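You operate a simulated robot arm through the tools that you are given. There is no shell and no other tool.

The job below is to be done with a simulated robot arm. You get a single attempt, and the scene is never put back.

Task
Replant the lifted lettuce, firm the loose one, then release the emergency button and restart the outfeed.
Fine: the lifted one stands on the button box ledge; each goes home in the row along the rail while the button is still down; pull the button up, then press RESET and START on the box; leave everything else as it is.

The check looks at the end state, three seconds after you hand in, the way a careful person would. Anything else that was tipped, shoved, dropped, spilled or broken makes it a failure.

Robot
A 6-joint arm with a fingered hand, fixed in place. Base frame: the origin is at the foot of the arm, x ahead of it, y to its left, z up. Lengths are in mm, angles in rad, forces in N, time in s.
With the tool pointing down near the work surface it reaches from about 380 to 820 mm from the base axis. Its first joint turns from -2.897 to 2.897 rad. Payload 4 kg.
The tool frame sits at the grasp point between the pads (the TCP): z along the fingers, y along the line on which they close. The tips reach 20 mm beyond it. The gripper opens to 140 mm. The gripper's body begins 54 mm behind the TCP. The gripper is a hand of 3 fingers: y runs from the thumb to the fingers, the wrist lies at [0, 0, -215] in the tool frame, and closing takes about 1.5 s.
Orientation is that of the tool frame in the base frame, as a unit quaternion [w, x, y, z]. With the fingers straight down and closing along the base's y, the tool's x points along the base's -x, its y along +y and its z along -z.

Tools
- The arm moves only by the tool step_arm. Its argument "steps" is a list of rows, each a list of 3 entries, a list of its own where there are three numbers: the turn, a rotation vector about the tool's x, y, z in rad, then the shift along the tool's x, y, z in mm, then the closure, from 0 (fully open) to 1 (shut). In form: [[[rx, ry, rz], [tx, ty, tz], claw], ...]. A call has 1 to 20 rows; each row is the pose to reach, as a shift and turn from the pose commanded when the call began, along the tool's axes at that moment. A row lasts 0.2 s, in which the tool goes at most 50 mm and 0.15 rad; a call with a longer step from one row to the next is refused whole, and so is a gripper value outside its range. Where a pose cannot be reached the arm comes as near as it can. A force on the tool above 40 N (or 10 N above the force at the start of the call, whichever is more), or a blocked arm, ends the call early, and 0.2 s more pass. The fingers move at their own pace (about 45 mm/s each) and stop on an object; they squeeze with about 31 N. The grip force told is the motor's: it shows also when the fingers shut on nothing. Time passes only in rows, and 0.2 s behind the last, so rows that repeat a pose let the fingers close. It gives the time, the measured TCP pose, the force on the tool (base axes), the opening and the grip force at its end, in the units of the frame above (readings bear some noise), with the torque about the TCP (base axes, N m) and any sound that the robot's microphone picked up.
- Cameras (640 x 400 px; columns grow to the right, rows downward): "scene" is fixed at [49.5, -498.1, 1533.3]; the picture's right is [0.45, -0.89, 0.00], its down [-0.66, -0.33, -0.68] and it looks along [0.61, 0.30, -0.73] (base axes); focal length 224 px, centre (320, 200). "wrist" rides on the gripper at [74, -43, -79] in the tool frame; the picture's right is [0.50, 0.87, 0.00], its down [-0.59, 0.34, -0.73] and it looks along [-0.64, 0.37, 0.68] (tool axes); focal length 275 px, centre (320, 200). There is no depth. A picture from a camera that has moved, and an enlarged one, comes with that camera's place and axes in the base frame and with its lens.
- grab_frame(camera): a new picture of that camera. The clock stands still meanwhile.
- lift_body(by): slides the trunk up (or, below 0, down) by that many mm; the arm rides with it, the base frame stays. It gives what a move gives, with no picture.
- preshape(shape): the hand has 3 fingers and takes this shape, open, in about a second: jaw (thumb against the fingers, like two jaws); tri (thumb and two fingers); tip (a fingertip pinch); poke (one finger out to press); point (the index stretched); flat (the hand flat); cup (the hand cupped); fist (a fist). The gripper value then closes the fingers along that shape, each until it touches; the sizes above hold for jaw. It gives what a move gives, with no picture.
- close_up(camera, box): a new picture of the part [left, top, right, bottom] of that camera's present view, enlarged. The clock stands still meanwhile.
- sign_off(): hands the job in; it is judged then, once.

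Nothing tells you positions but the pictures and the camera data. Unless the task says otherwise, let go and move clear before handing in.

The tools are called after "Request:" as name(argument=value, ...) on one line, values as JSON. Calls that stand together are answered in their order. step_arm: Moves the arm, as the interface text tells. Its arguments: {"type":"object","properties":{"steps":{"type":"array","items":{"type":"array"}}},"required":["steps"]} The other tools are called the same way: lift_body (by) slides the trunk up or down; preshape (shape) gives the hand a shape; grab_frame (camera) takes a picture; close_up (camera, box) takes an enlarged picture of a part of a camera's view; sign_off () hands the job in.

At the start:

```text
clock: 0.0
tcp_pos: [328.8, -166.3, 1321.9]
tcp_rot: [-0.001, 0.0, 1.0, -0.001]
force: [0.1, -0.2, 0.4]
moment: [-0.01, 0.01, -0.02]
finger_gap: 139.8
finger_force: 0.2
shape: jaw
trunk travel left (down, up): [-200.0, 390.0]
```

scene: 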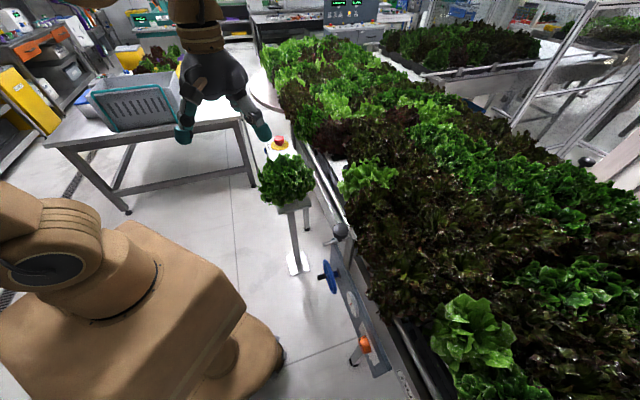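
wrist: 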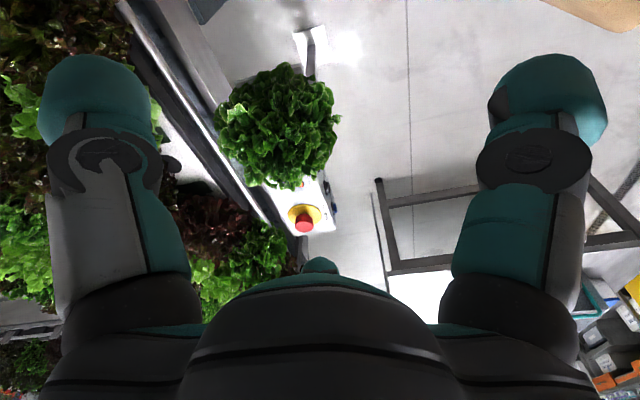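

I see a gutter table of lettuces to the right of the picture, a button box on a post with a lettuce standing on it, and a red emergency button on a yellow base behind it. I'll look closer before moving anything.

Request:
close_up(camera="scene", box=[220, 110, 380, 210])

Request:
close_up(camera="scene", box=[280, 130, 440, 230])

Request:
close_up(camera="scene", box=[300, 200, 620, 400])

Request:
close_up(camera="wrist", box=[160, 40, 400, 280])

```text
4.00 times, centred on (300, 160) of scene
camera zoom: at [49.5, -498.1, 1533.3], right [0.45, -0.89, 0.0], down [-0.66, -0.33, -0.68], along [0.61, 0.3, -0.73], focal length 896 px, centre (400, 360)
```

zoom: 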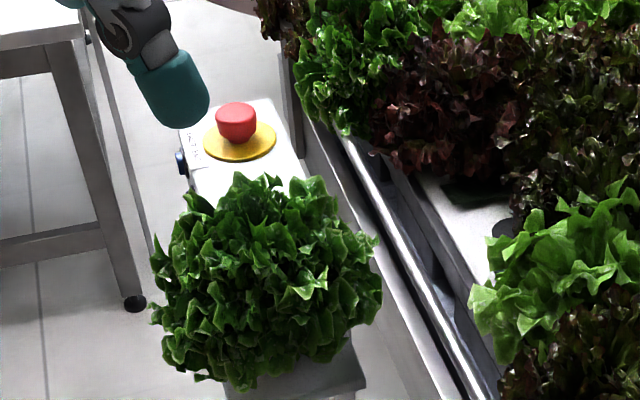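

```text
4.00 times, centred on (360, 180) of scene
camera zoom: at [49.5, -498.1, 1533.3], right [0.45, -0.89, 0.0], down [-0.66, -0.33, -0.68], along [0.61, 0.3, -0.73], focal length 896 px, centre (160, 280)
```

zoom: 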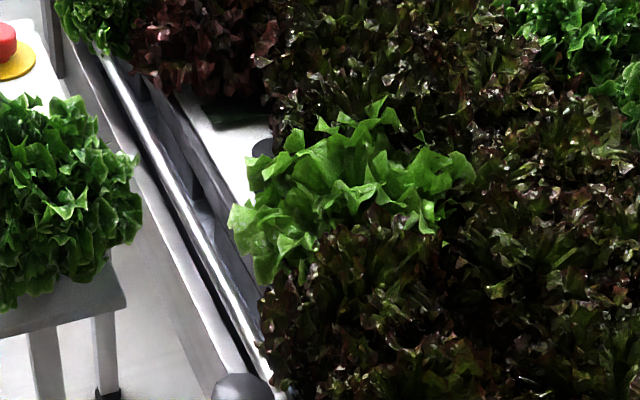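

```text
2.00 times, centred on (460, 300) of scene
camera zoom: at [49.5, -498.1, 1533.3], right [0.45, -0.89, 0.0], down [-0.66, -0.33, -0.68], along [0.61, 0.3, -0.73], focal length 448 px, centre (40, 0)
```

zoom: 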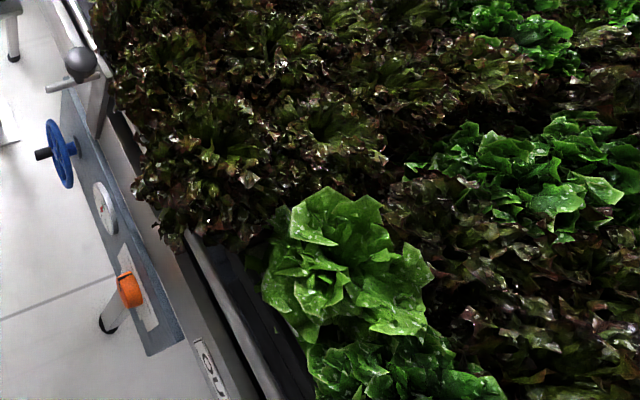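

```text
1.67 times, centred on (280, 160) of wrist
camera zoom: at [253.5, -209.6, 1399.9], right [-0.5, 0.87, 0.0], down [0.59, 0.34, 0.73], along [0.64, 0.37, -0.68], focal length 459 px, centre (387, 267)
```

zoom: 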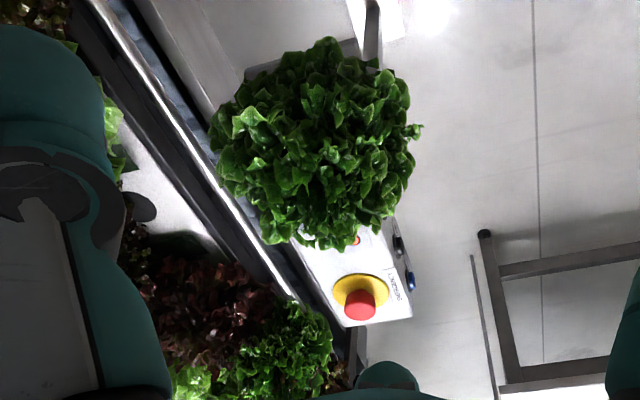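

The e-stop is around (682, -3, 1033), the lifted lettuce around (524, -137, 990), and the empty place in the rail row around (714, -290, 975). The rail runs at about 45° in the base frame. Next I'll bring the wrist camera over the row to find the empty hole and the loose plant.

Request:
step_arm(steps=[[[0, 0, 0], [-23, -36, 12], 0], [[0, 0, 0], [-46, -72, 24], 0], [[0, 0, 0], [-69, -108, 35], 0], [[0, 0, 0], [-92, -145, 47], 0], [[0, 0, 0], [-115, -181, 59], 0], [[0, 0, 0], [-138, -217, 70], 0], [[0, 0, 0], [-161, -254, 82], 0]])

Request:
grab_frame(camera="wrist")

Request:
grab_frame(camera="scene")

```text
clock: 1.6
tcp_pos: [486.6, -423.8, 1237.4]
tcp_rot: [-0.001, 0.0, 1.0, 0.001]
force: [0.0, 0.1, 0.0]
moment: [0.05, 0.05, -0.01]
finger_gap: 139.9
finger_force: 0.1
shape: jaw
trunk travel left (down, up): [-200.0, 390.0]
```

```text
taken
camera wrist: at [412.4, -466.0, 1316.4], right [-0.5, 0.87, 0.0], down [0.59, 0.34, 0.73], along [0.64, 0.37, -0.68], focal length 275 px, centre (320, 200)
```

wrist: 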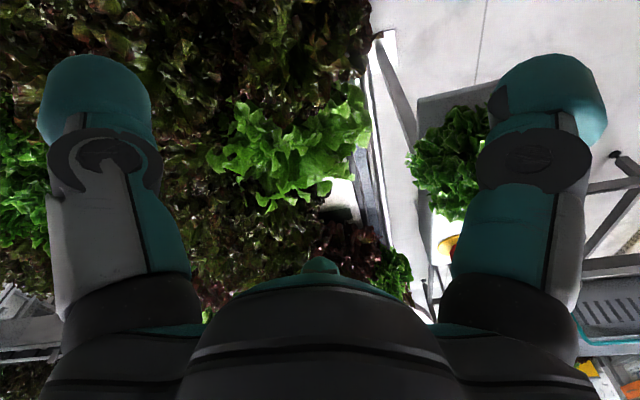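

```text
taken
```

scene: 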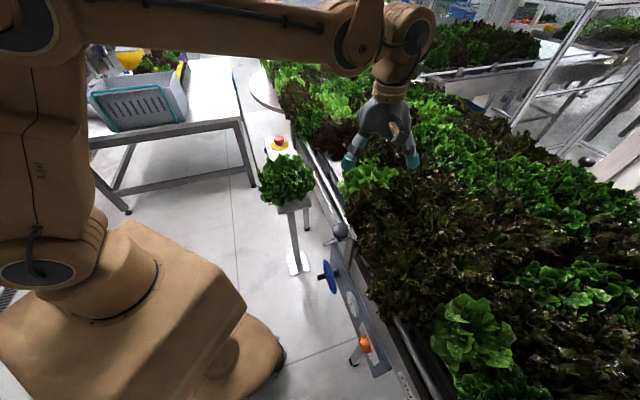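

The light-green plant next to the white empty stretch looks pale and may be the loose one. I'll go to the aisle side and turn the camera to face into the row.

Request:
step_arm(steps=[[[0, 0, 0.145], [-5, 35, 0], 0], [[0, 0, 0.29], [-10, 70, 0], 0], [[0, 0, 0.435], [-14, 105, 0], 0], [[0, 0, 0.58], [-19, 140, 0], 0], [[0, 0, 0.725], [-24, 175, 0], 0], [[0, 0, 0.87], [-29, 210, 0], 0], [[0, 0, 1.015], [-33, 245, 0], 0], [[0, 0, 1.16], [-38, 280, 0], 0], [[0, 0, 1.305], [-43, 314, 0], 0]])

Request:
grab_frame(camera="wrist")

Request:
grab_frame(camera="scene")

```text
clock: 3.6
tcp_pos: [531.4, -108.6, 1237.3]
tcp_rot: [0.0, 0.607, 0.795, -0.001]
force: [-0.3, 0.5, -0.4]
moment: [0.01, -0.02, -0.04]
finger_gap: 139.8
finger_force: 0.1
shape: jaw
trunk travel left (down, up): [-200.0, 390.0]
```

```text
taken
camera wrist: at [470.9, -47.6, 1315.8], right [0.71, 0.71, 0.0], down [0.48, -0.48, 0.73], along [0.52, -0.52, -0.68], focal length 275 px, centre (320, 200)
```

wrist: 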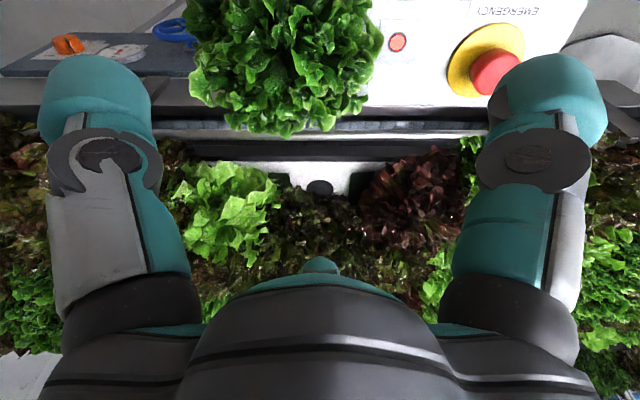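

```text
taken
```

scene: 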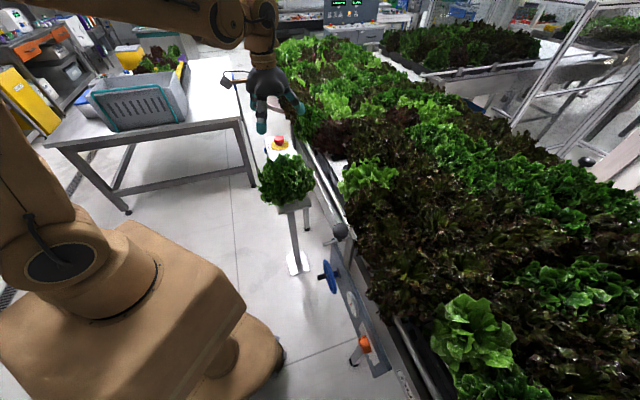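

A clear view from the aisle: the emergency box, the lifted lettuce, and behind the rail a white stretch with a dark hole. I'll enlarge these.

Request:
close_up(camera="wrist", box=[150, 120, 490, 290])

Request:
close_up(camera="wrist", box=[340, 0, 640, 150])

Request:
close_up(camera="wrist", box=[250, 150, 390, 230])

Request:
close_up(camera="wrist", box=[0, 0, 400, 160])

```text
1.88 times, centred on (320, 205) of wrist
camera zoom: at [470.9, -47.6, 1315.8], right [0.71, 0.71, 0.0], down [0.48, -0.48, 0.73], along [0.52, -0.52, -0.68], focal length 518 px, centre (320, 191)
```

zoom: 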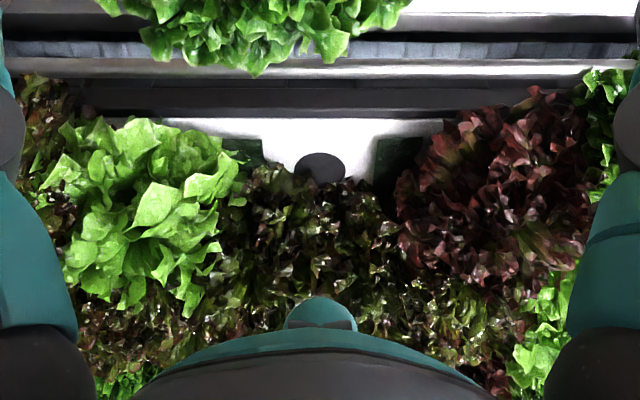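

```text
2.13 times, centred on (490, 75) of wrist
camera zoom: at [470.9, -47.6, 1315.8], right [0.71, 0.71, 0.0], down [0.48, -0.48, 0.73], along [0.52, -0.52, -0.68], focal length 587 px, centre (-43, 467)
```

zoom: 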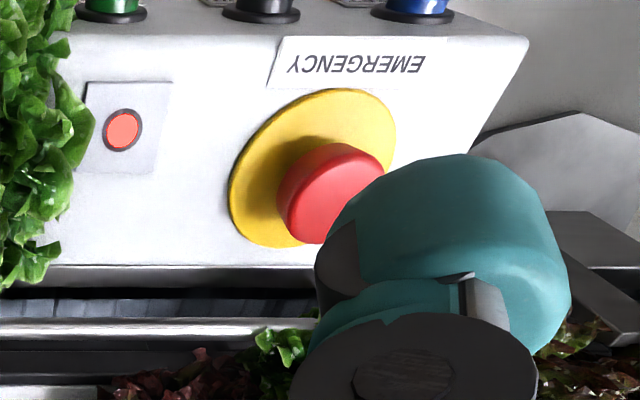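

```text
4.57 times, centred on (320, 190) of wrist
camera zoom: at [470.9, -47.6, 1315.8], right [0.71, 0.71, 0.0], down [0.48, -0.48, 0.73], along [0.52, -0.52, -0.68], focal length 1258 px, centre (320, 246)
```

zoom: 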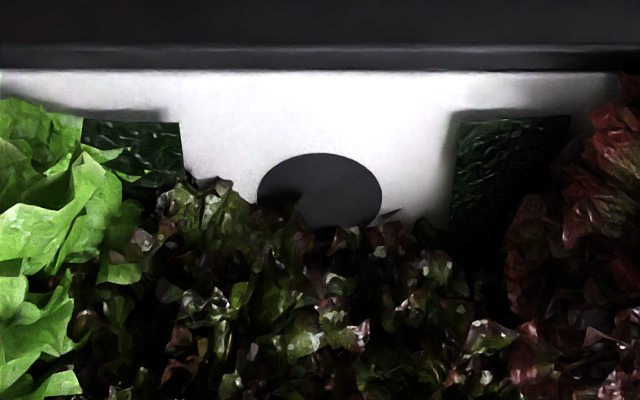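

```text
1.60 times, centred on (200, 80) of wrist
camera zoom: at [470.9, -47.6, 1315.8], right [0.71, 0.71, 0.0], down [0.48, -0.48, 0.73], along [0.52, -0.52, -0.68], focal length 440 px, centre (512, 392)
```

zoom: 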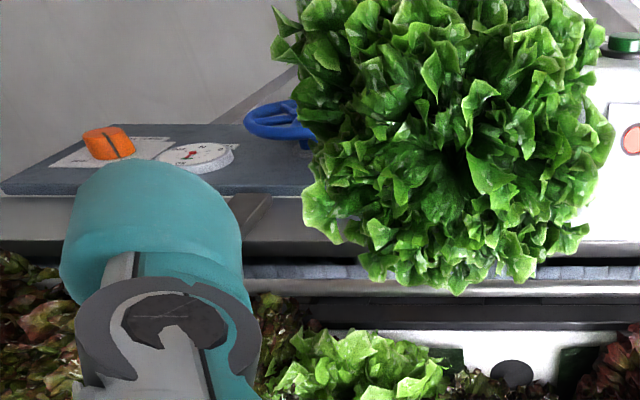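

The hole sits between a pale-green lettuce and a red one, and the box has green, black and blue buttons on its aisle face. I'll move back and tilt the hand up to read those labels and see how the lettuce stands.

Request:
step_arm(steps=[[[-0.033, -0.058, 0], [30, -9, 10], 0], [[-0.067, -0.116, 0], [60, -18, 25], 0], [[-0.1, -0.174, 0], [90, -28, 45], 0], [[-0.133, -0.232, 0], [120, -37, 65], 0], [[-0.167, -0.29, 0], [150, -46, 85], 0], [[-0.2, -0.348, 0], [180, -55, 107], 0]])

Request:
grab_frame(camera="wrist")

Request:
close_up(camera="wrist", box=[160, 80, 480, 280])

```text
clock: 5.0
tcp_pos: [431.6, 52.9, 1131.5]
tcp_rot: [0.199, 0.594, 0.779, -0.025]
force: [-1.0, 0.6, 0.1]
moment: [0.0, 0.02, -0.01]
finger_gap: 139.9
finger_force: 0.1
shape: jaw
trunk travel left (down, up): [-200.0, 390.0]
```

```text
taken
camera wrist: at [353.5, 130.3, 1171.1], right [0.7, 0.71, 0.0], down [0.24, -0.24, 0.94], along [0.67, -0.66, -0.34], focal length 275 px, centre (320, 200)
```

wrist: 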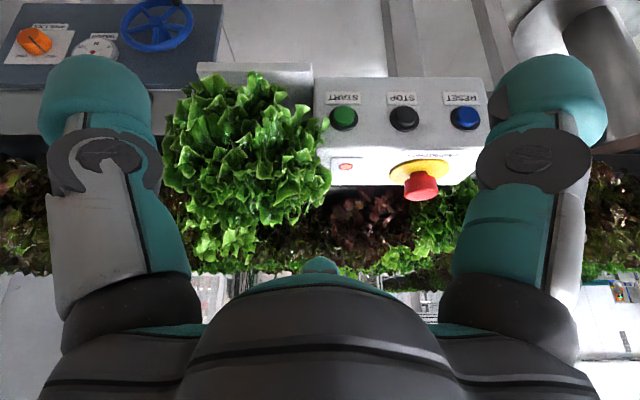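

```text
2.00 times, centred on (320, 180) of wrist
camera zoom: at [353.5, 130.3, 1171.1], right [0.7, 0.71, 0.0], down [0.24, -0.24, 0.94], along [0.67, -0.66, -0.34], focal length 551 px, centre (320, 240)
```

zoom: 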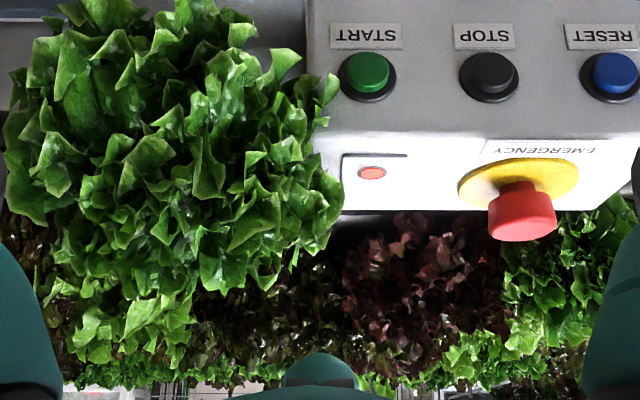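

The three buttons are START (green), STOP (black) and RESET (blue) on the aisle face at z≈976; the red light is lit. I'll lower the trunk to look at the lettuce's foot on the ledge.

Request:
lift_body(by=-120)

Request:
grab_frame(camera="wrist")

Request:
close_up(camera="wrist", box=[140, 40, 500, 265])

Request:
grab_frame(camera="scene")

```text
clock: 6.5
tcp_pos: [432.8, 53.1, 1012.7]
tcp_rot: [0.198, 0.595, 0.778, -0.027]
force: [-0.2, 0.6, 0.4]
moment: [0.0, 0.01, 0.01]
finger_gap: 140.0
finger_force: 0.0
shape: jaw
trunk travel left (down, up): [-80.0, 510.0]
```

```text
taken
camera wrist: at [353.8, 129.6, 1051.6], right [0.7, 0.71, 0.0], down [0.24, -0.24, 0.94], along [0.67, -0.66, -0.34], focal length 275 px, centre (320, 200)
```

wrist: 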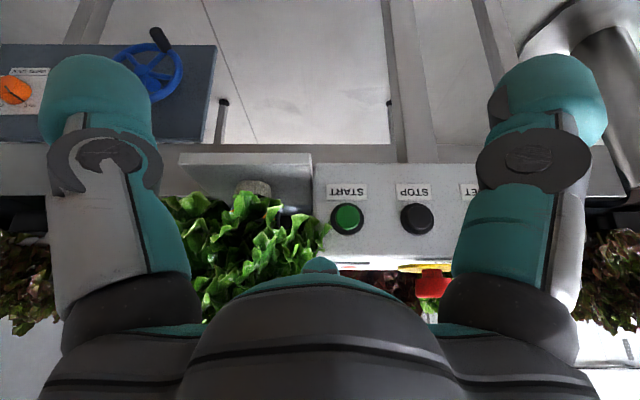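

```text
1.78 times, centred on (320, 152) of wrist
camera zoom: at [353.8, 129.6, 1051.6], right [0.7, 0.71, 0.0], down [0.24, -0.24, 0.94], along [0.67, -0.66, -0.34], focal length 489 px, centre (320, 284)
```

zoom: 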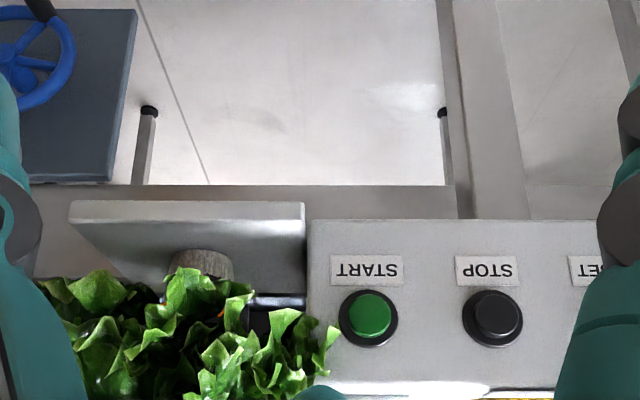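

```text
taken
```

scene: 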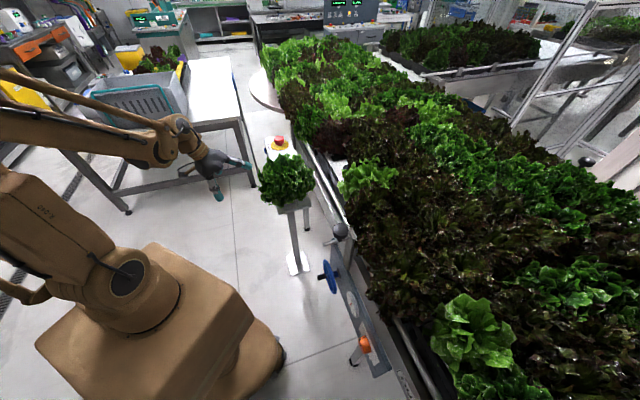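

The lettuce stands on a beige plug (about 50 mm wide) at roughly (515, -145) on a ledge at z≈910. Now I'll raise up and check the rail row to identify the loose plant.

Request:
lift_body(by=240)

Request:
step_arm(steps=[[[0.018, 0.031, 0], [-39, -10, 12], 0], [[0.036, 0.062, 0], [-78, -20, 25], 0], [[0.054, 0.093, 0], [-116, -30, 37], 0], [[0.071, 0.124, 0], [-155, -40, 49], 0], [[0.089, 0.155, 0], [-194, -49, 61], 0], [[0.107, 0.186, 0], [-233, -59, 74], 0], [[0.125, 0.2175, 0], [-272, -69, 86], 0]])

Request:
grab_frame(camera="wrist")

Request:
close_up(camera="wrist", box=[140, 40, 500, 265])

```text
clock: 9.0
tcp_pos: [431.5, 53.1, 1252.1]
tcp_rot: [0.197, 0.595, 0.779, -0.027]
force: [-0.8, 0.3, -1.0]
moment: [0.02, 0.0, 0.03]
finger_gap: 139.9
finger_force: 0.1
shape: jaw
trunk travel left (down, up): [-320.0, 270.0]
```

```text
clock: 10.6
tcp_pos: [450.4, -243.1, 1251.0]
tcp_rot: [0.075, 0.605, 0.792, -0.01]
force: [1.3, -0.2, -0.1]
moment: [0.01, 0.02, -0.01]
finger_gap: 140.2
finger_force: 0.2
shape: jaw
trunk travel left (down, up): [-320.0, 270.0]
```

```text
taken
camera wrist: at [381.1, -175.7, 1316.6], right [0.7, 0.71, 0.0], down [0.4, -0.4, 0.83], along [0.59, -0.58, -0.56], focal length 275 px, centre (320, 200)
```

wrist: 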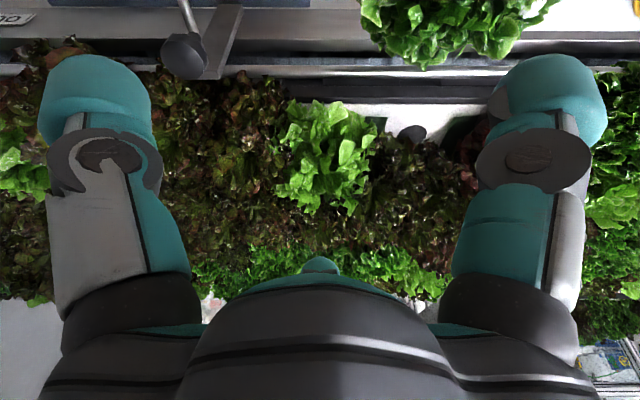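

```text
1.78 times, centred on (320, 152) of wrist
camera zoom: at [381.1, -175.7, 1316.6], right [0.7, 0.71, 0.0], down [0.4, -0.4, 0.83], along [0.59, -0.58, -0.56], focal length 489 px, centre (320, 284)
```

zoom: 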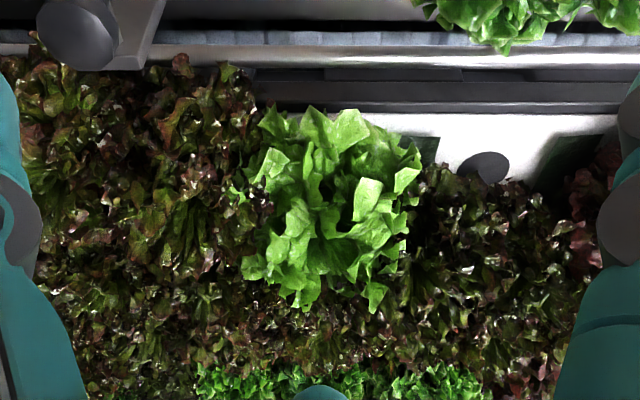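

The pale lettuce next to the hole stands out; I need to see if it sits higher or leans. I'll go lower for a flatter view.

Request:
step_arm(steps=[[[-0.037, -0.065, 0], [4, -28, 18], 0], [[-0.075, -0.13, 0], [8, -56, 36], 0], [[-0.112, -0.195, 0], [12, -85, 53], 0], [[-0.15, -0.26, 0], [16, -113, 71], 0]])

Request:
grab_frame(camera="wrist")

Request:
close_up(camera="wrist", box=[150, 50, 490, 265])

```text
clock: 11.6
tcp_pos: [343.5, -264.5, 1171.9]
tcp_rot: [0.222, 0.591, 0.775, -0.028]
force: [0.5, -0.5, -0.1]
moment: [0.01, -0.03, -0.07]
finger_gap: 139.9
finger_force: 0.1
shape: jaw
trunk travel left (down, up): [-320.0, 270.0]
```

```text
taken
camera wrist: at [264.8, -185.2, 1205.7], right [0.7, 0.71, 0.0], down [0.21, -0.2, 0.96], along [0.68, -0.67, -0.29], focal length 275 px, centre (320, 200)
```

wrist: 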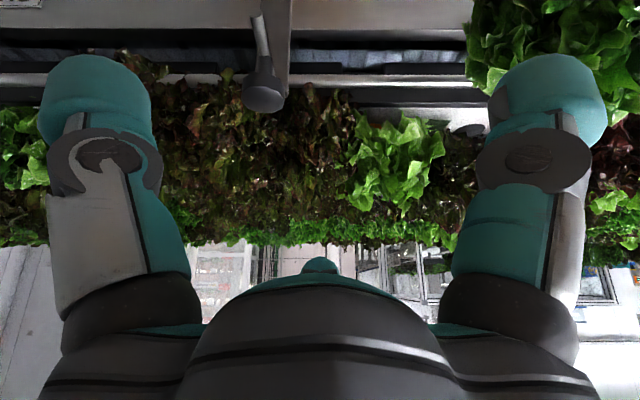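

```text
1.86 times, centred on (320, 158) of wrist
camera zoom: at [264.8, -185.2, 1205.7], right [0.7, 0.71, 0.0], down [0.21, -0.2, 0.96], along [0.68, -0.67, -0.29], focal length 512 px, centre (320, 279)
```

zoom: 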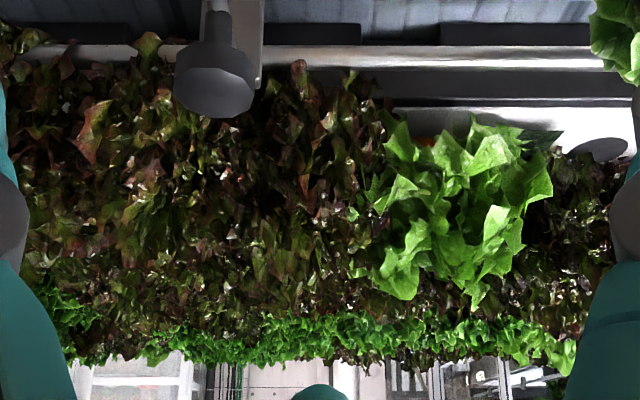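

Request:
close_up(camera="wrist", box=[330, 90, 490, 230])

Request:
close_up(camera="scene", box=[320, 140, 420, 210])

Request:
close_up(camera="scene", box=[400, 270, 560, 400])

Request:
close_up(camera="scene", box=[240, 40, 360, 160])

```text
2.86 times, centred on (410, 160) of wrist
camera zoom: at [264.8, -185.2, 1205.7], right [0.7, 0.71, 0.0], down [0.21, -0.2, 0.96], along [0.68, -0.67, -0.29], focal length 786 px, centre (63, 314)
```

zoom: 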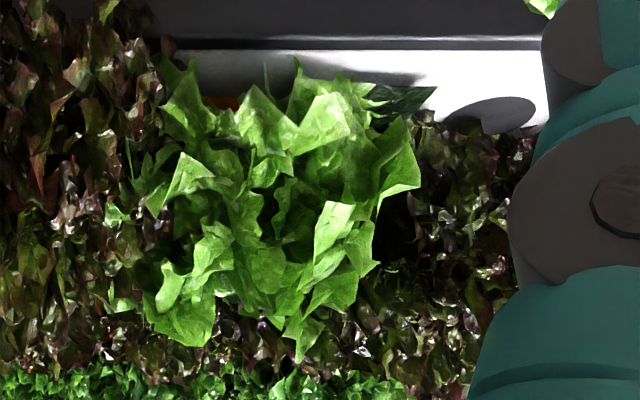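

```text
5.71 times, centred on (370, 175) of scene
camera zoom: at [49.5, -498.1, 1533.3], right [0.45, -0.89, 0.0], down [-0.66, -0.33, -0.68], along [0.61, 0.3, -0.73], focal length 1280 px, centre (34, 343)
```

zoom: 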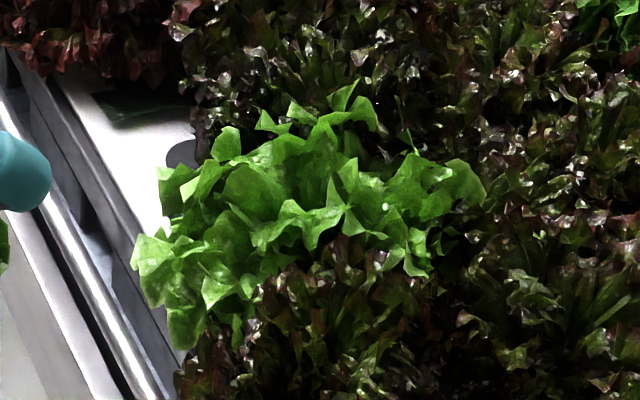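

```text
3.08 times, centred on (480, 335) of scene
camera zoom: at [49.5, -498.1, 1533.3], right [0.45, -0.89, 0.0], down [-0.66, -0.33, -0.68], along [0.61, 0.3, -0.73], focal length 689 px, centre (-172, -215)
```

zoom: 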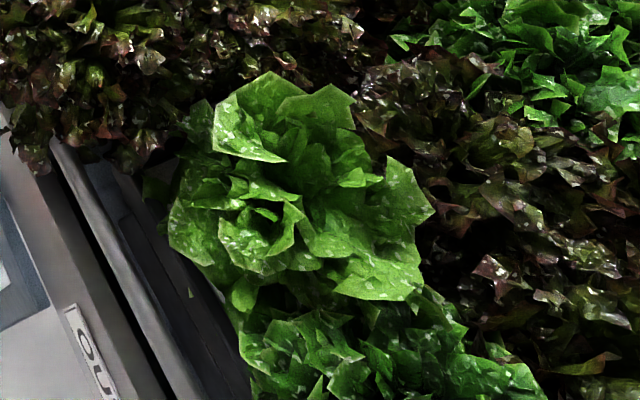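

```text
3.33 times, centred on (300, 100) of scene
camera zoom: at [49.5, -498.1, 1533.3], right [0.45, -0.89, 0.0], down [-0.66, -0.33, -0.68], along [0.61, 0.3, -0.73], focal length 747 px, centre (387, 533)
```

zoom: 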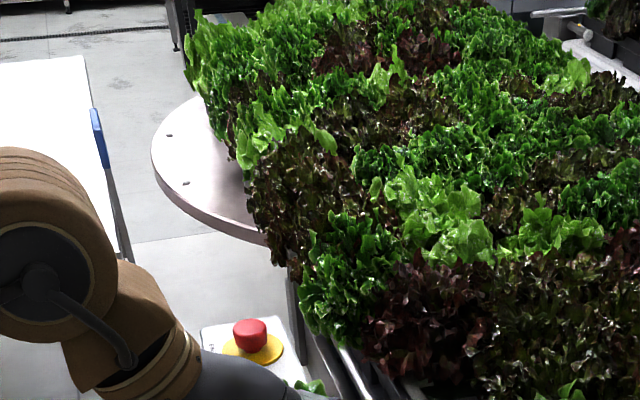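

The pale plant by the hole shows something orange at its foot and sits unevenly, so it's probably the loose one. Next I'll look along the rail direction to fix the lifted lettuce's position and check the pale plant from the side.

Request:
step_arm(steps=[[[-0.054, 0.031, -0.129], [0, 2, 4], 0], [[-0.108, 0.063, -0.257], [-1, 3, 8], 0], [[-0.161, 0.094, -0.386], [-1, 5, 11], 0], [[-0.215, 0.125, -0.514], [-1, 7, 15], 0], [[-0.269, 0.156, -0.643], [-2, 8, 19], 0], [[-0.323, 0.188, -0.771], [-2, 10, 23], 0], [[-0.377, 0.219, -0.9], [-3, 12, 27], 0], [[-0.431, 0.25, -1.028], [-3, 13, 30], 0], [[-0.484, 0.281, -1.157], [-3, 15, 34], 0], [[-0.538, 0.313, -1.285], [-4, 17, 38], 0], [[-0.592, 0.344, -1.414], [-4, 18, 42], 0]])

Request:
grab_frame(camera="wrist")

Request:
close_up(camera="wrist", box=[150, 50, 490, 265])

```text
clock: 14.0
tcp_pos: [374.3, -275.6, 1138.6]
tcp_rot: [0.175, -0.13, 0.966, 0.137]
force: [1.1, -0.4, 0.7]
moment: [-0.03, -0.02, 0.0]
finger_gap: 140.2
finger_force: 0.0
shape: jaw
trunk travel left (down, up): [-320.0, 270.0]
```

```text
taken
camera wrist: at [296.4, -354.7, 1172.3], right [-0.71, 0.7, 0.0], down [0.21, 0.21, 0.96], along [0.67, 0.68, -0.29], focal length 275 px, centre (320, 200)
```

wrist: 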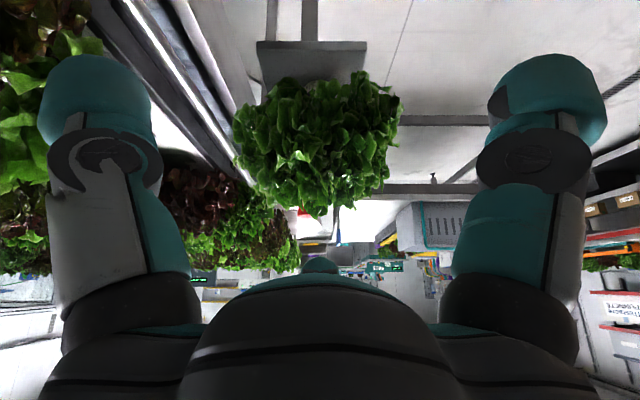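

```text
1.86 times, centred on (320, 158) of wrist
camera zoom: at [296.4, -354.7, 1172.3], right [-0.71, 0.7, 0.0], down [0.21, 0.21, 0.96], along [0.67, 0.68, -0.29], focal length 512 px, centre (320, 279)
```

zoom: 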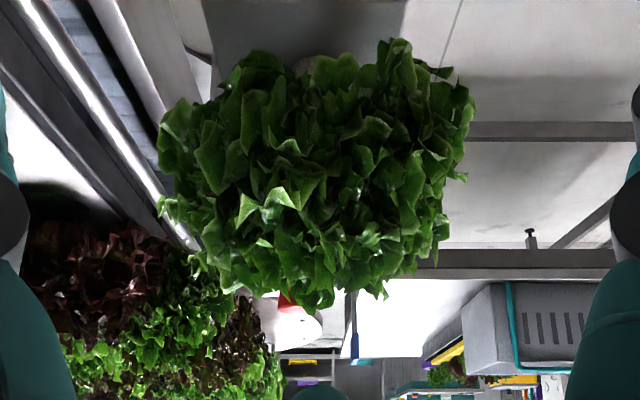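

The lifted lettuce's axis is near u≈261, n≈467 (rail coordinates), i.e. base (515, -146), top z≈1100. Now I'll look at the pale plant from the empty-hole side.

Request:
step_arm(steps=[[[0.053, 0.093, 0], [-8, 4, -18], 0], [[0.107, 0.185, 0], [-15, 9, -37], 0], [[0.16, 0.278, 0], [-23, 13, -55], 0]])

Request:
step_arm(steps=[[[0.016, -0.0094, 0.1423], [-15, -1, 4], 0], [[0.0321, -0.0188, 0.2846], [-30, -2, 9], 0], [[0.0482, -0.0282, 0.4268], [-45, -3, 13], 0], [[0.0642, -0.0376, 0.5691], [-59, -4, 18], 0], [[0.0803, -0.0469, 0.7114], [-74, -6, 22], 0], [[0.0963, -0.0563, 0.8537], [-89, -7, 26], 0], [[0.1124, -0.0657, 0.9959], [-104, -8, 31], 0], [[0.1284, -0.0751, 1.1382], [-119, -9, 35], 0], [[0.1445, -0.0845, 1.2805], [-134, -10, 40], 0], [[0.1606, -0.0939, 1.4228], [-149, -11, 44], 0], [[0.1766, -0.1033, 1.5651], [-163, -12, 49], 0], [[0.1927, -0.1127, 1.7073], [-178, -13, 53], 0], [[0.2087, -0.1221, 1.8496], [-193, -15, 57], 0], [[0.2248, -0.1314, 1.9919], [-208, -16, 62], 0], [[0.2408, -0.1408, 2.1342], [-223, -17, 66], 0], [[0.2569, -0.1502, 2.2764], [-238, -18, 71], 0], [[0.2729, -0.1596, 2.4187], [-252, -19, 75], 0], [[0.289, -0.169, 2.561], [-267, -20, 80], 0]])

Request:
grab_frame(camera="wrist")

Request:
close_up(camera="wrist", box=[150, 50, 490, 265])

```text
clock: 14.8
tcp_pos: [375.2, -273.4, 1202.1]
tcp_rot: [0.049, -0.132, 0.989, 0.04]
force: [0.4, -0.8, 0.4]
moment: [0.0, -0.01, 0.01]
finger_gap: 139.9
finger_force: 0.1
shape: jaw
trunk travel left (down, up): [-320.0, 270.0]
```

```text
clock: 18.6
tcp_pos: [645.2, -216.8, 1147.9]
tcp_rot: [0.052, 0.915, 0.399, -0.039]
force: [0.3, -0.1, -0.3]
moment: [0.0, -0.04, -0.02]
finger_gap: 140.0
finger_force: 0.0
shape: jaw
trunk travel left (down, up): [-320.0, 270.0]
```

```text
taken
camera wrist: at [665.9, -125.6, 1215.1], right [0.97, -0.22, 0.0], down [-0.13, -0.56, 0.82], along [-0.18, -0.8, -0.58], focal length 275 px, centre (320, 200)
```

wrist: 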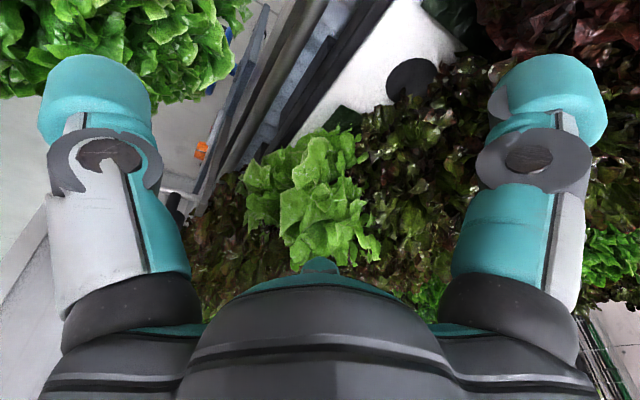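

```text
1.86 times, centred on (320, 158) of wrist
camera zoom: at [665.9, -125.6, 1215.1], right [0.97, -0.22, 0.0], down [-0.13, -0.56, 0.82], along [-0.18, -0.8, -0.58], focal length 512 px, centre (320, 279)
```

zoom: 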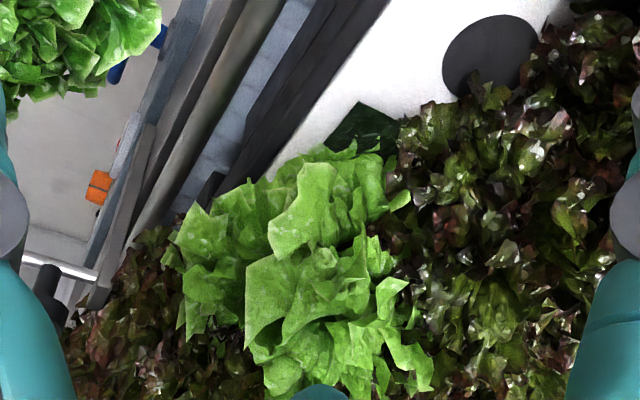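

The hole is a dark disc about 50 mm across at (715, -289); the pale plant's foot is still hidden. I'll take a lower look at its foot from the aisle.

Request:
step_arm(steps=[[[-0.016, 0.009, -0.1406], [-23, -10, 1], 0], [[-0.032, 0.018, -0.2811], [-45, -20, 1], 0], [[-0.048, 0.027, -0.4217], [-68, -30, 2], 0], [[-0.064, 0.036, -0.5622], [-91, -40, 2], 0], [[-0.08, 0.045, -0.7028], [-113, -50, 3], 0], [[-0.096, 0.054, -0.8433], [-136, -60, 4], 0], [[-0.112, 0.063, -0.9839], [-158, -70, 4], 0], [[-0.128, 0.072, -1.1244], [-181, -79, 5], 0], [[-0.144, 0.0815, -1.265], [-204, -89, 5], 0]])

Request:
step_arm(steps=[[[-0.025, -0.043, 0], [3, -2, 28], 0], [[-0.05, -0.087, 0], [6, -4, 56], 0], [[-0.075, -0.13, 0], [10, -5, 84], 0]])

Request:
grab_frame(camera="wrist")

Request:
close_up(camera="wrist", box=[200, 60, 480, 260])

```text
clock: 20.6
tcp_pos: [438.2, -308.0, 1162.7]
tcp_rot: [0.065, 0.495, 0.866, 0.0]
force: [-0.1, -0.1, 0.8]
moment: [-0.01, -0.02, 0.0]
finger_gap: 140.1
finger_force: 0.1
shape: jaw
trunk travel left (down, up): [-320.0, 270.0]
```

```text
clock: 21.4
tcp_pos: [439.2, -307.2, 1077.8]
tcp_rot: [0.14, 0.492, 0.859, 0.001]
force: [0.1, 0.1, -0.7]
moment: [0.01, 0.01, -0.01]
finger_gap: 140.0
finger_force: 0.0
shape: jaw
trunk travel left (down, up): [-320.0, 270.0]
```

```text
taken
camera wrist: at [348.3, -255.1, 1128.9], right [0.49, 0.87, 0.0], down [0.39, -0.22, 0.89], along [0.78, -0.44, -0.45], focal length 275 px, centre (320, 200)
```

wrist: 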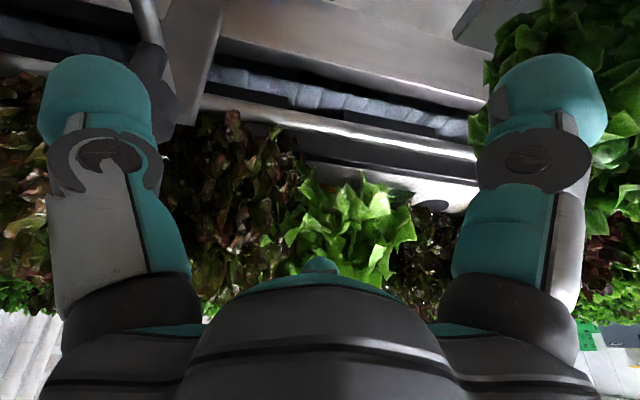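

```text
2.00 times, centred on (340, 160) of wrist
camera zoom: at [348.3, -255.1, 1128.9], right [0.49, 0.87, 0.0], down [0.39, -0.22, 0.89], along [0.78, -0.44, -0.45], focal length 551 px, centre (280, 280)
```

zoom: 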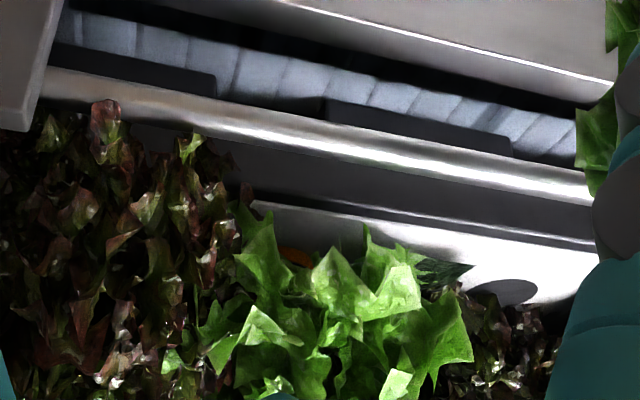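

Request:
close_up(camera="wrist", box=[290, 150, 450, 250])

Request:
close_up(camera="wrist", box=[310, 165, 390, 215])

```text
4.00 times, centred on (370, 200) of wrist
camera zoom: at [348.3, -255.1, 1128.9], right [0.49, 0.87, 0.0], down [0.39, -0.22, 0.89], along [0.78, -0.44, -0.45], focal length 1101 px, centre (120, 200)
```

zoom: 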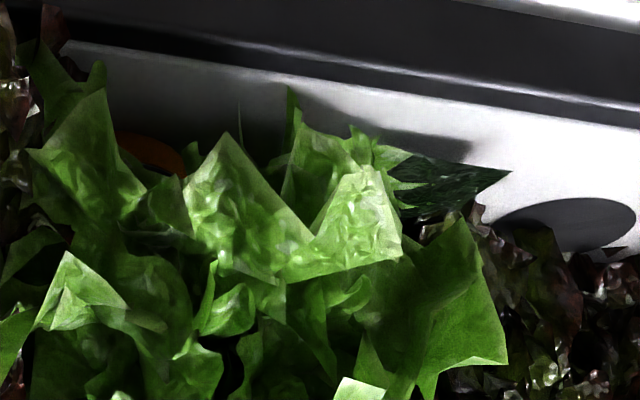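

```text
8.00 times, centred on (350, 190) of wrist
camera zoom: at [348.3, -255.1, 1128.9], right [0.49, 0.87, 0.0], down [0.39, -0.22, 0.89], along [0.78, -0.44, -0.45], focal length 2202 px, centre (80, 280)
```

zoom: 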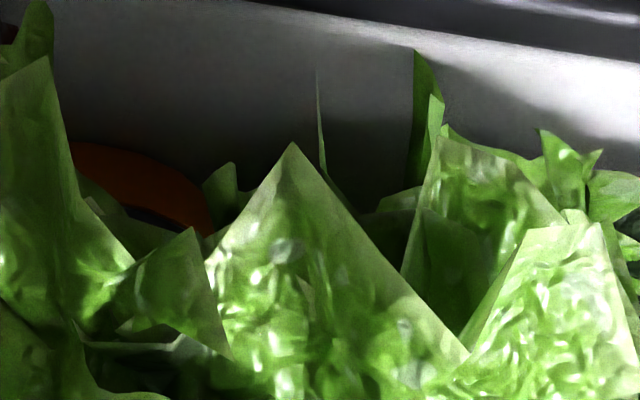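

An orange ring shows at the pale plant's foot, suggesting its plug isn't fully home. Before deciding, I'll also check the other bright plant further along the rail row.

Request:
step_arm(steps=[[[0, 0, 0], [-10, 6, -38], 0], [[0, 0, 0], [-19, 11, -77], 0], [[0.0, 0.0, 0.029], [-32, -32, -83], 0], [[0.0, 0.0, 0.058], [-46, -74, -90], 0], [[0.0, 0.0, 0.087], [-59, -117, -96], 0], [[0.0, 0.0, 0.116], [-72, -159, -103], 0], [[0.0, 0.0, 0.145], [-86, -202, -110], 0], [[0.0, 0.0, 0.174], [-99, -245, -116], 0], [[0.0, 0.0, 0.203], [-112, -287, -123], 0], [[0.0, 0.0, 0.232], [-126, -330, -129], 0], [[0.0, 0.0, 0.26], [-139, -372, -136], 0]])

Request:
grab_frame(camera="wrist")

Request:
close_up(camera="wrist", box=[140, 60, 500, 260])

```text
clock: 23.8
tcp_pos: [159.5, -597.6, 1190.7]
tcp_rot: [0.139, 0.6, 0.788, 0.018]
force: [-0.2, -0.3, -0.1]
moment: [0.02, 0.0, 0.04]
finger_gap: 139.9
finger_force: 0.1
shape: jaw
trunk travel left (down, up): [-320.0, 270.0]
```

```text
taken
camera wrist: at [81.9, -527.3, 1243.2], right [0.69, 0.72, 0.07], down [0.29, -0.36, 0.89], along [0.66, -0.59, -0.46], focal length 275 px, centre (320, 200)
```

wrist: 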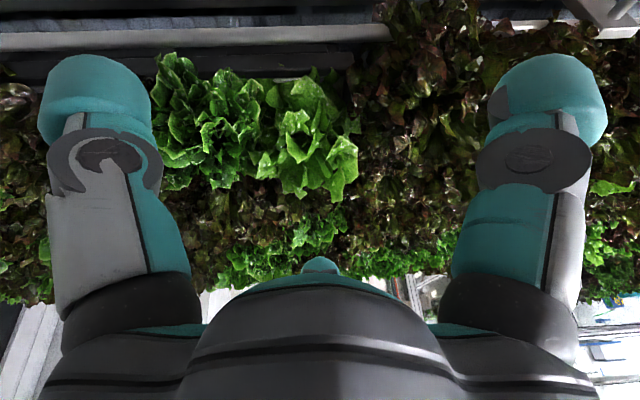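

```text
1.78 times, centred on (320, 160) of wrist
camera zoom: at [81.9, -527.3, 1243.2], right [0.69, 0.72, 0.07], down [0.29, -0.36, 0.89], along [0.66, -0.59, -0.46], focal length 489 px, centre (320, 271)
```

zoom: 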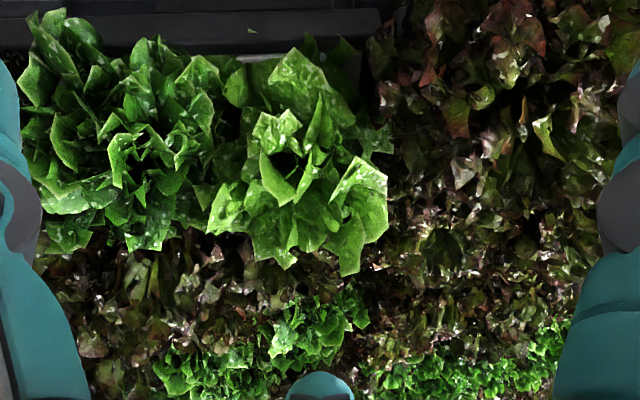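

Request:
close_up(camera="wrist", box=[230, 60, 380, 215])

Request:
close_up(camera="scene", box=[420, 280, 540, 400])

Request:
grab_frame(camera="scene")

```text
2.58 times, centred on (305, 138) of wrist
camera zoom: at [81.9, -527.3, 1243.2], right [0.69, 0.72, 0.07], down [0.29, -0.36, 0.89], along [0.66, -0.59, -0.46], focal length 710 px, centre (359, 361)
```

zoom: 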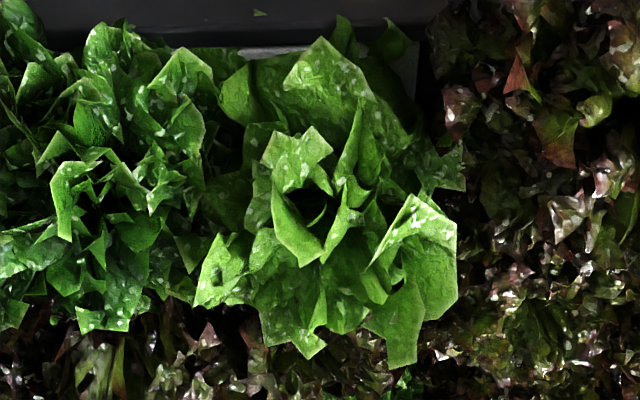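

```text
3.33 times, centred on (480, 340) of scene
camera zoom: at [49.5, -498.1, 1533.3], right [0.45, -0.89, 0.0], down [-0.66, -0.33, -0.68], along [0.61, 0.3, -0.73], focal length 747 px, centre (-213, -267)
```

zoom: 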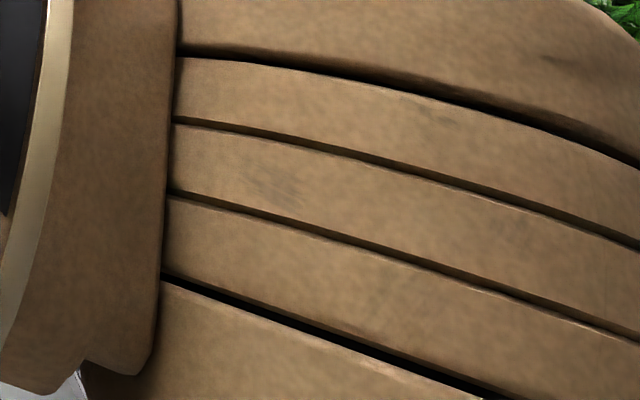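

```text
taken
```

scene: 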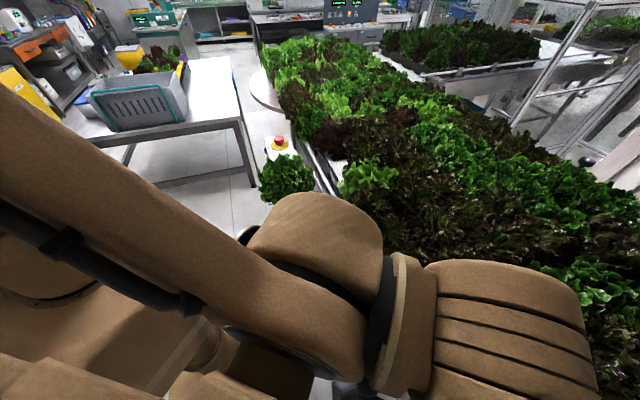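

Request:
lift_body(by=-100)

Request:
grab_frame(camera="wrist")

Request:
close_up(camera="wrist", box=[200, 110, 400, 260])

```text
clock: 25.1
tcp_pos: [160.3, -595.1, 1091.2]
tcp_rot: [0.139, 0.599, 0.789, 0.017]
force: [0.5, -0.2, 0.3]
moment: [-0.01, 0.02, -0.01]
finger_gap: 140.1
finger_force: 0.1
shape: jaw
trunk travel left (down, up): [-220.0, 370.0]
```

```text
taken
camera wrist: at [82.9, -525.8, 1143.7], right [0.69, 0.72, 0.07], down [0.29, -0.36, 0.89], along [0.66, -0.59, -0.46], focal length 275 px, centre (320, 200)
```

wrist: 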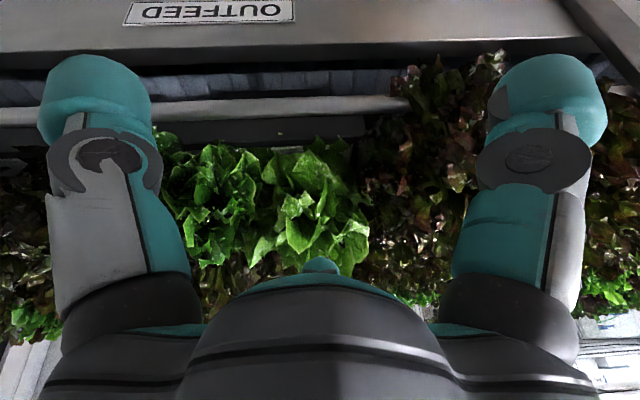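

```text
2.67 times, centred on (300, 185) of wrist
camera zoom: at [82.9, -525.8, 1143.7], right [0.69, 0.72, 0.07], down [0.29, -0.36, 0.89], along [0.66, -0.59, -0.46], focal length 734 px, centre (373, 240)
```

zoom: 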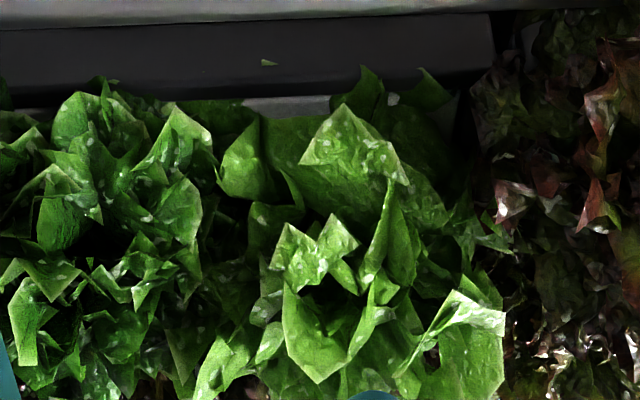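

No orange ring at this far plant; it looks seated, so the pale plant beside the hole is the loose one. Now I'll get an almost top-down view of the empty hole to measure it accurately.

Request:
lift_body(by=110)

Request:
step_arm(steps=[[[0.0186, 0.0425, 0.0836], [13.9, 45.1, 7.7], 0], [[0.0372, 0.085, 0.1673], [27.7, 90.3, 15.4], 0], [[0.0559, 0.1275, 0.2509], [41.6, 135.4, 23.1], 0], [[0.0745, 0.17, 0.3346], [55.5, 180.6, 30.8], 0], [[0.0931, 0.2125, 0.4182], [69.3, 225.7, 38.5], 0], [[0.1117, 0.255, 0.5019], [83.2, 270.9, 46.2], 0], [[0.1303, 0.2975, 0.5855], [97.0, 316.0, 53.9], 0], [[0.149, 0.34, 0.6691], [110.9, 361.2, 61.6], 0], [[0.1676, 0.3825, 0.7528], [124.8, 406.3, 69.3], 0], [[0.1862, 0.425, 0.8364], [138.6, 451.5, 77.0], 0], [[0.2048, 0.4675, 0.92], [152.5, 496.6, 84.7], 0], [[0.2235, 0.51, 1.0037], [166.4, 541.8, 92.4], 0], [[0.2421, 0.5525, 1.0873], [180.2, 586.9, 100.1], 0], [[0.2607, 0.595, 1.171], [194.1, 632.1, 107.8], 0]])

Request:
grab_frame(camera="wrist")

```text
clock: 26.6
tcp_pos: [159.7, -594.4, 1199.8]
tcp_rot: [0.139, 0.599, 0.788, 0.017]
force: [-1.3, -0.3, -0.4]
moment: [-0.02, 0.03, 0.01]
finger_gap: 140.1
finger_force: 0.0
shape: jaw
trunk travel left (down, up): [-330.0, 260.0]
```

```text
clock: 29.6
tcp_pos: [734.0, -248.0, 1182.4]
tcp_rot: [-0.192, 0.91, 0.332, 0.158]
force: [-0.1, 0.2, 0.1]
moment: [-0.02, 0.01, -0.01]
finger_gap: 140.1
finger_force: 0.1
shape: jaw
trunk travel left (down, up): [-330.0, 260.0]
```

```text
taken
camera wrist: at [746.2, -212.9, 1292.1], right [0.94, -0.34, 0.0], down [-0.32, -0.89, 0.32], along [-0.11, -0.3, -0.95], focal length 275 px, centre (320, 200)
```

wrist: 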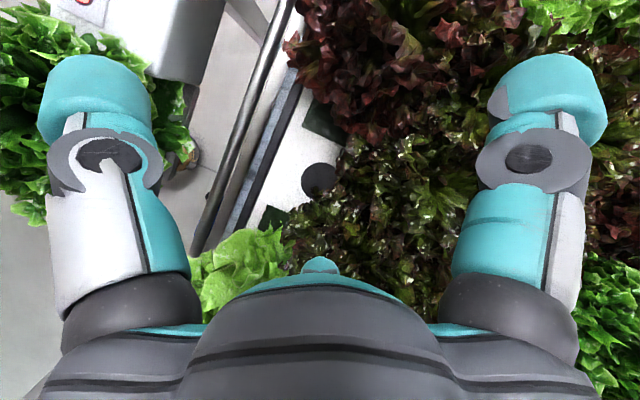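

Request:
close_up(camera="wrist", box=[180, 100, 420, 260])

Request:
close_up(camera="wrist", box=[260, 130, 380, 220])

```text
2.50 times, centred on (300, 180) of wrist
camera zoom: at [746.2, -212.9, 1292.1], right [0.94, -0.34, 0.0], down [-0.32, -0.89, 0.32], along [-0.11, -0.3, -0.95], focal length 688 px, centre (370, 250)
```

zoom: 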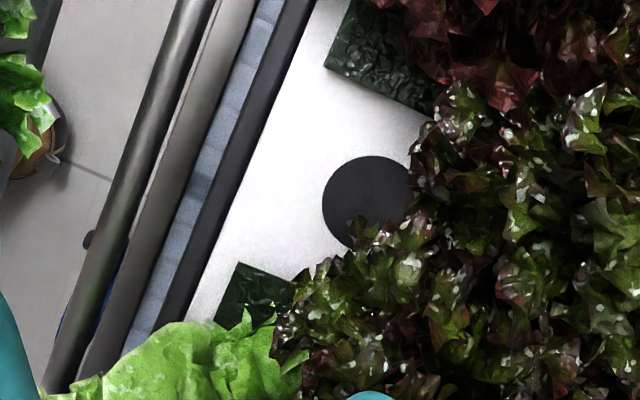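

```text
4.44 times, centred on (320, 175) of wrist
camera zoom: at [746.2, -212.9, 1292.1], right [0.94, -0.34, 0.0], down [-0.32, -0.89, 0.32], along [-0.11, -0.3, -0.95], focal length 1224 px, centre (320, 311)
```

zoom: 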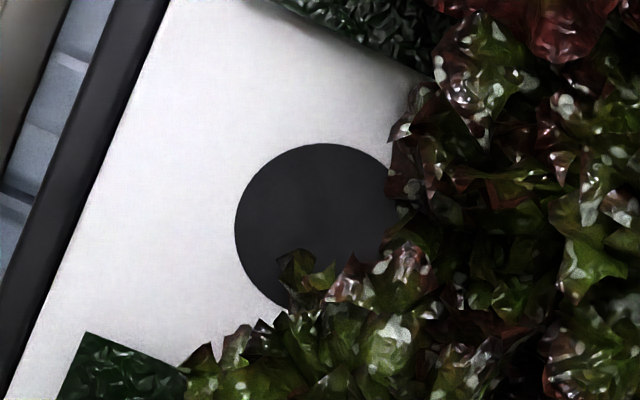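

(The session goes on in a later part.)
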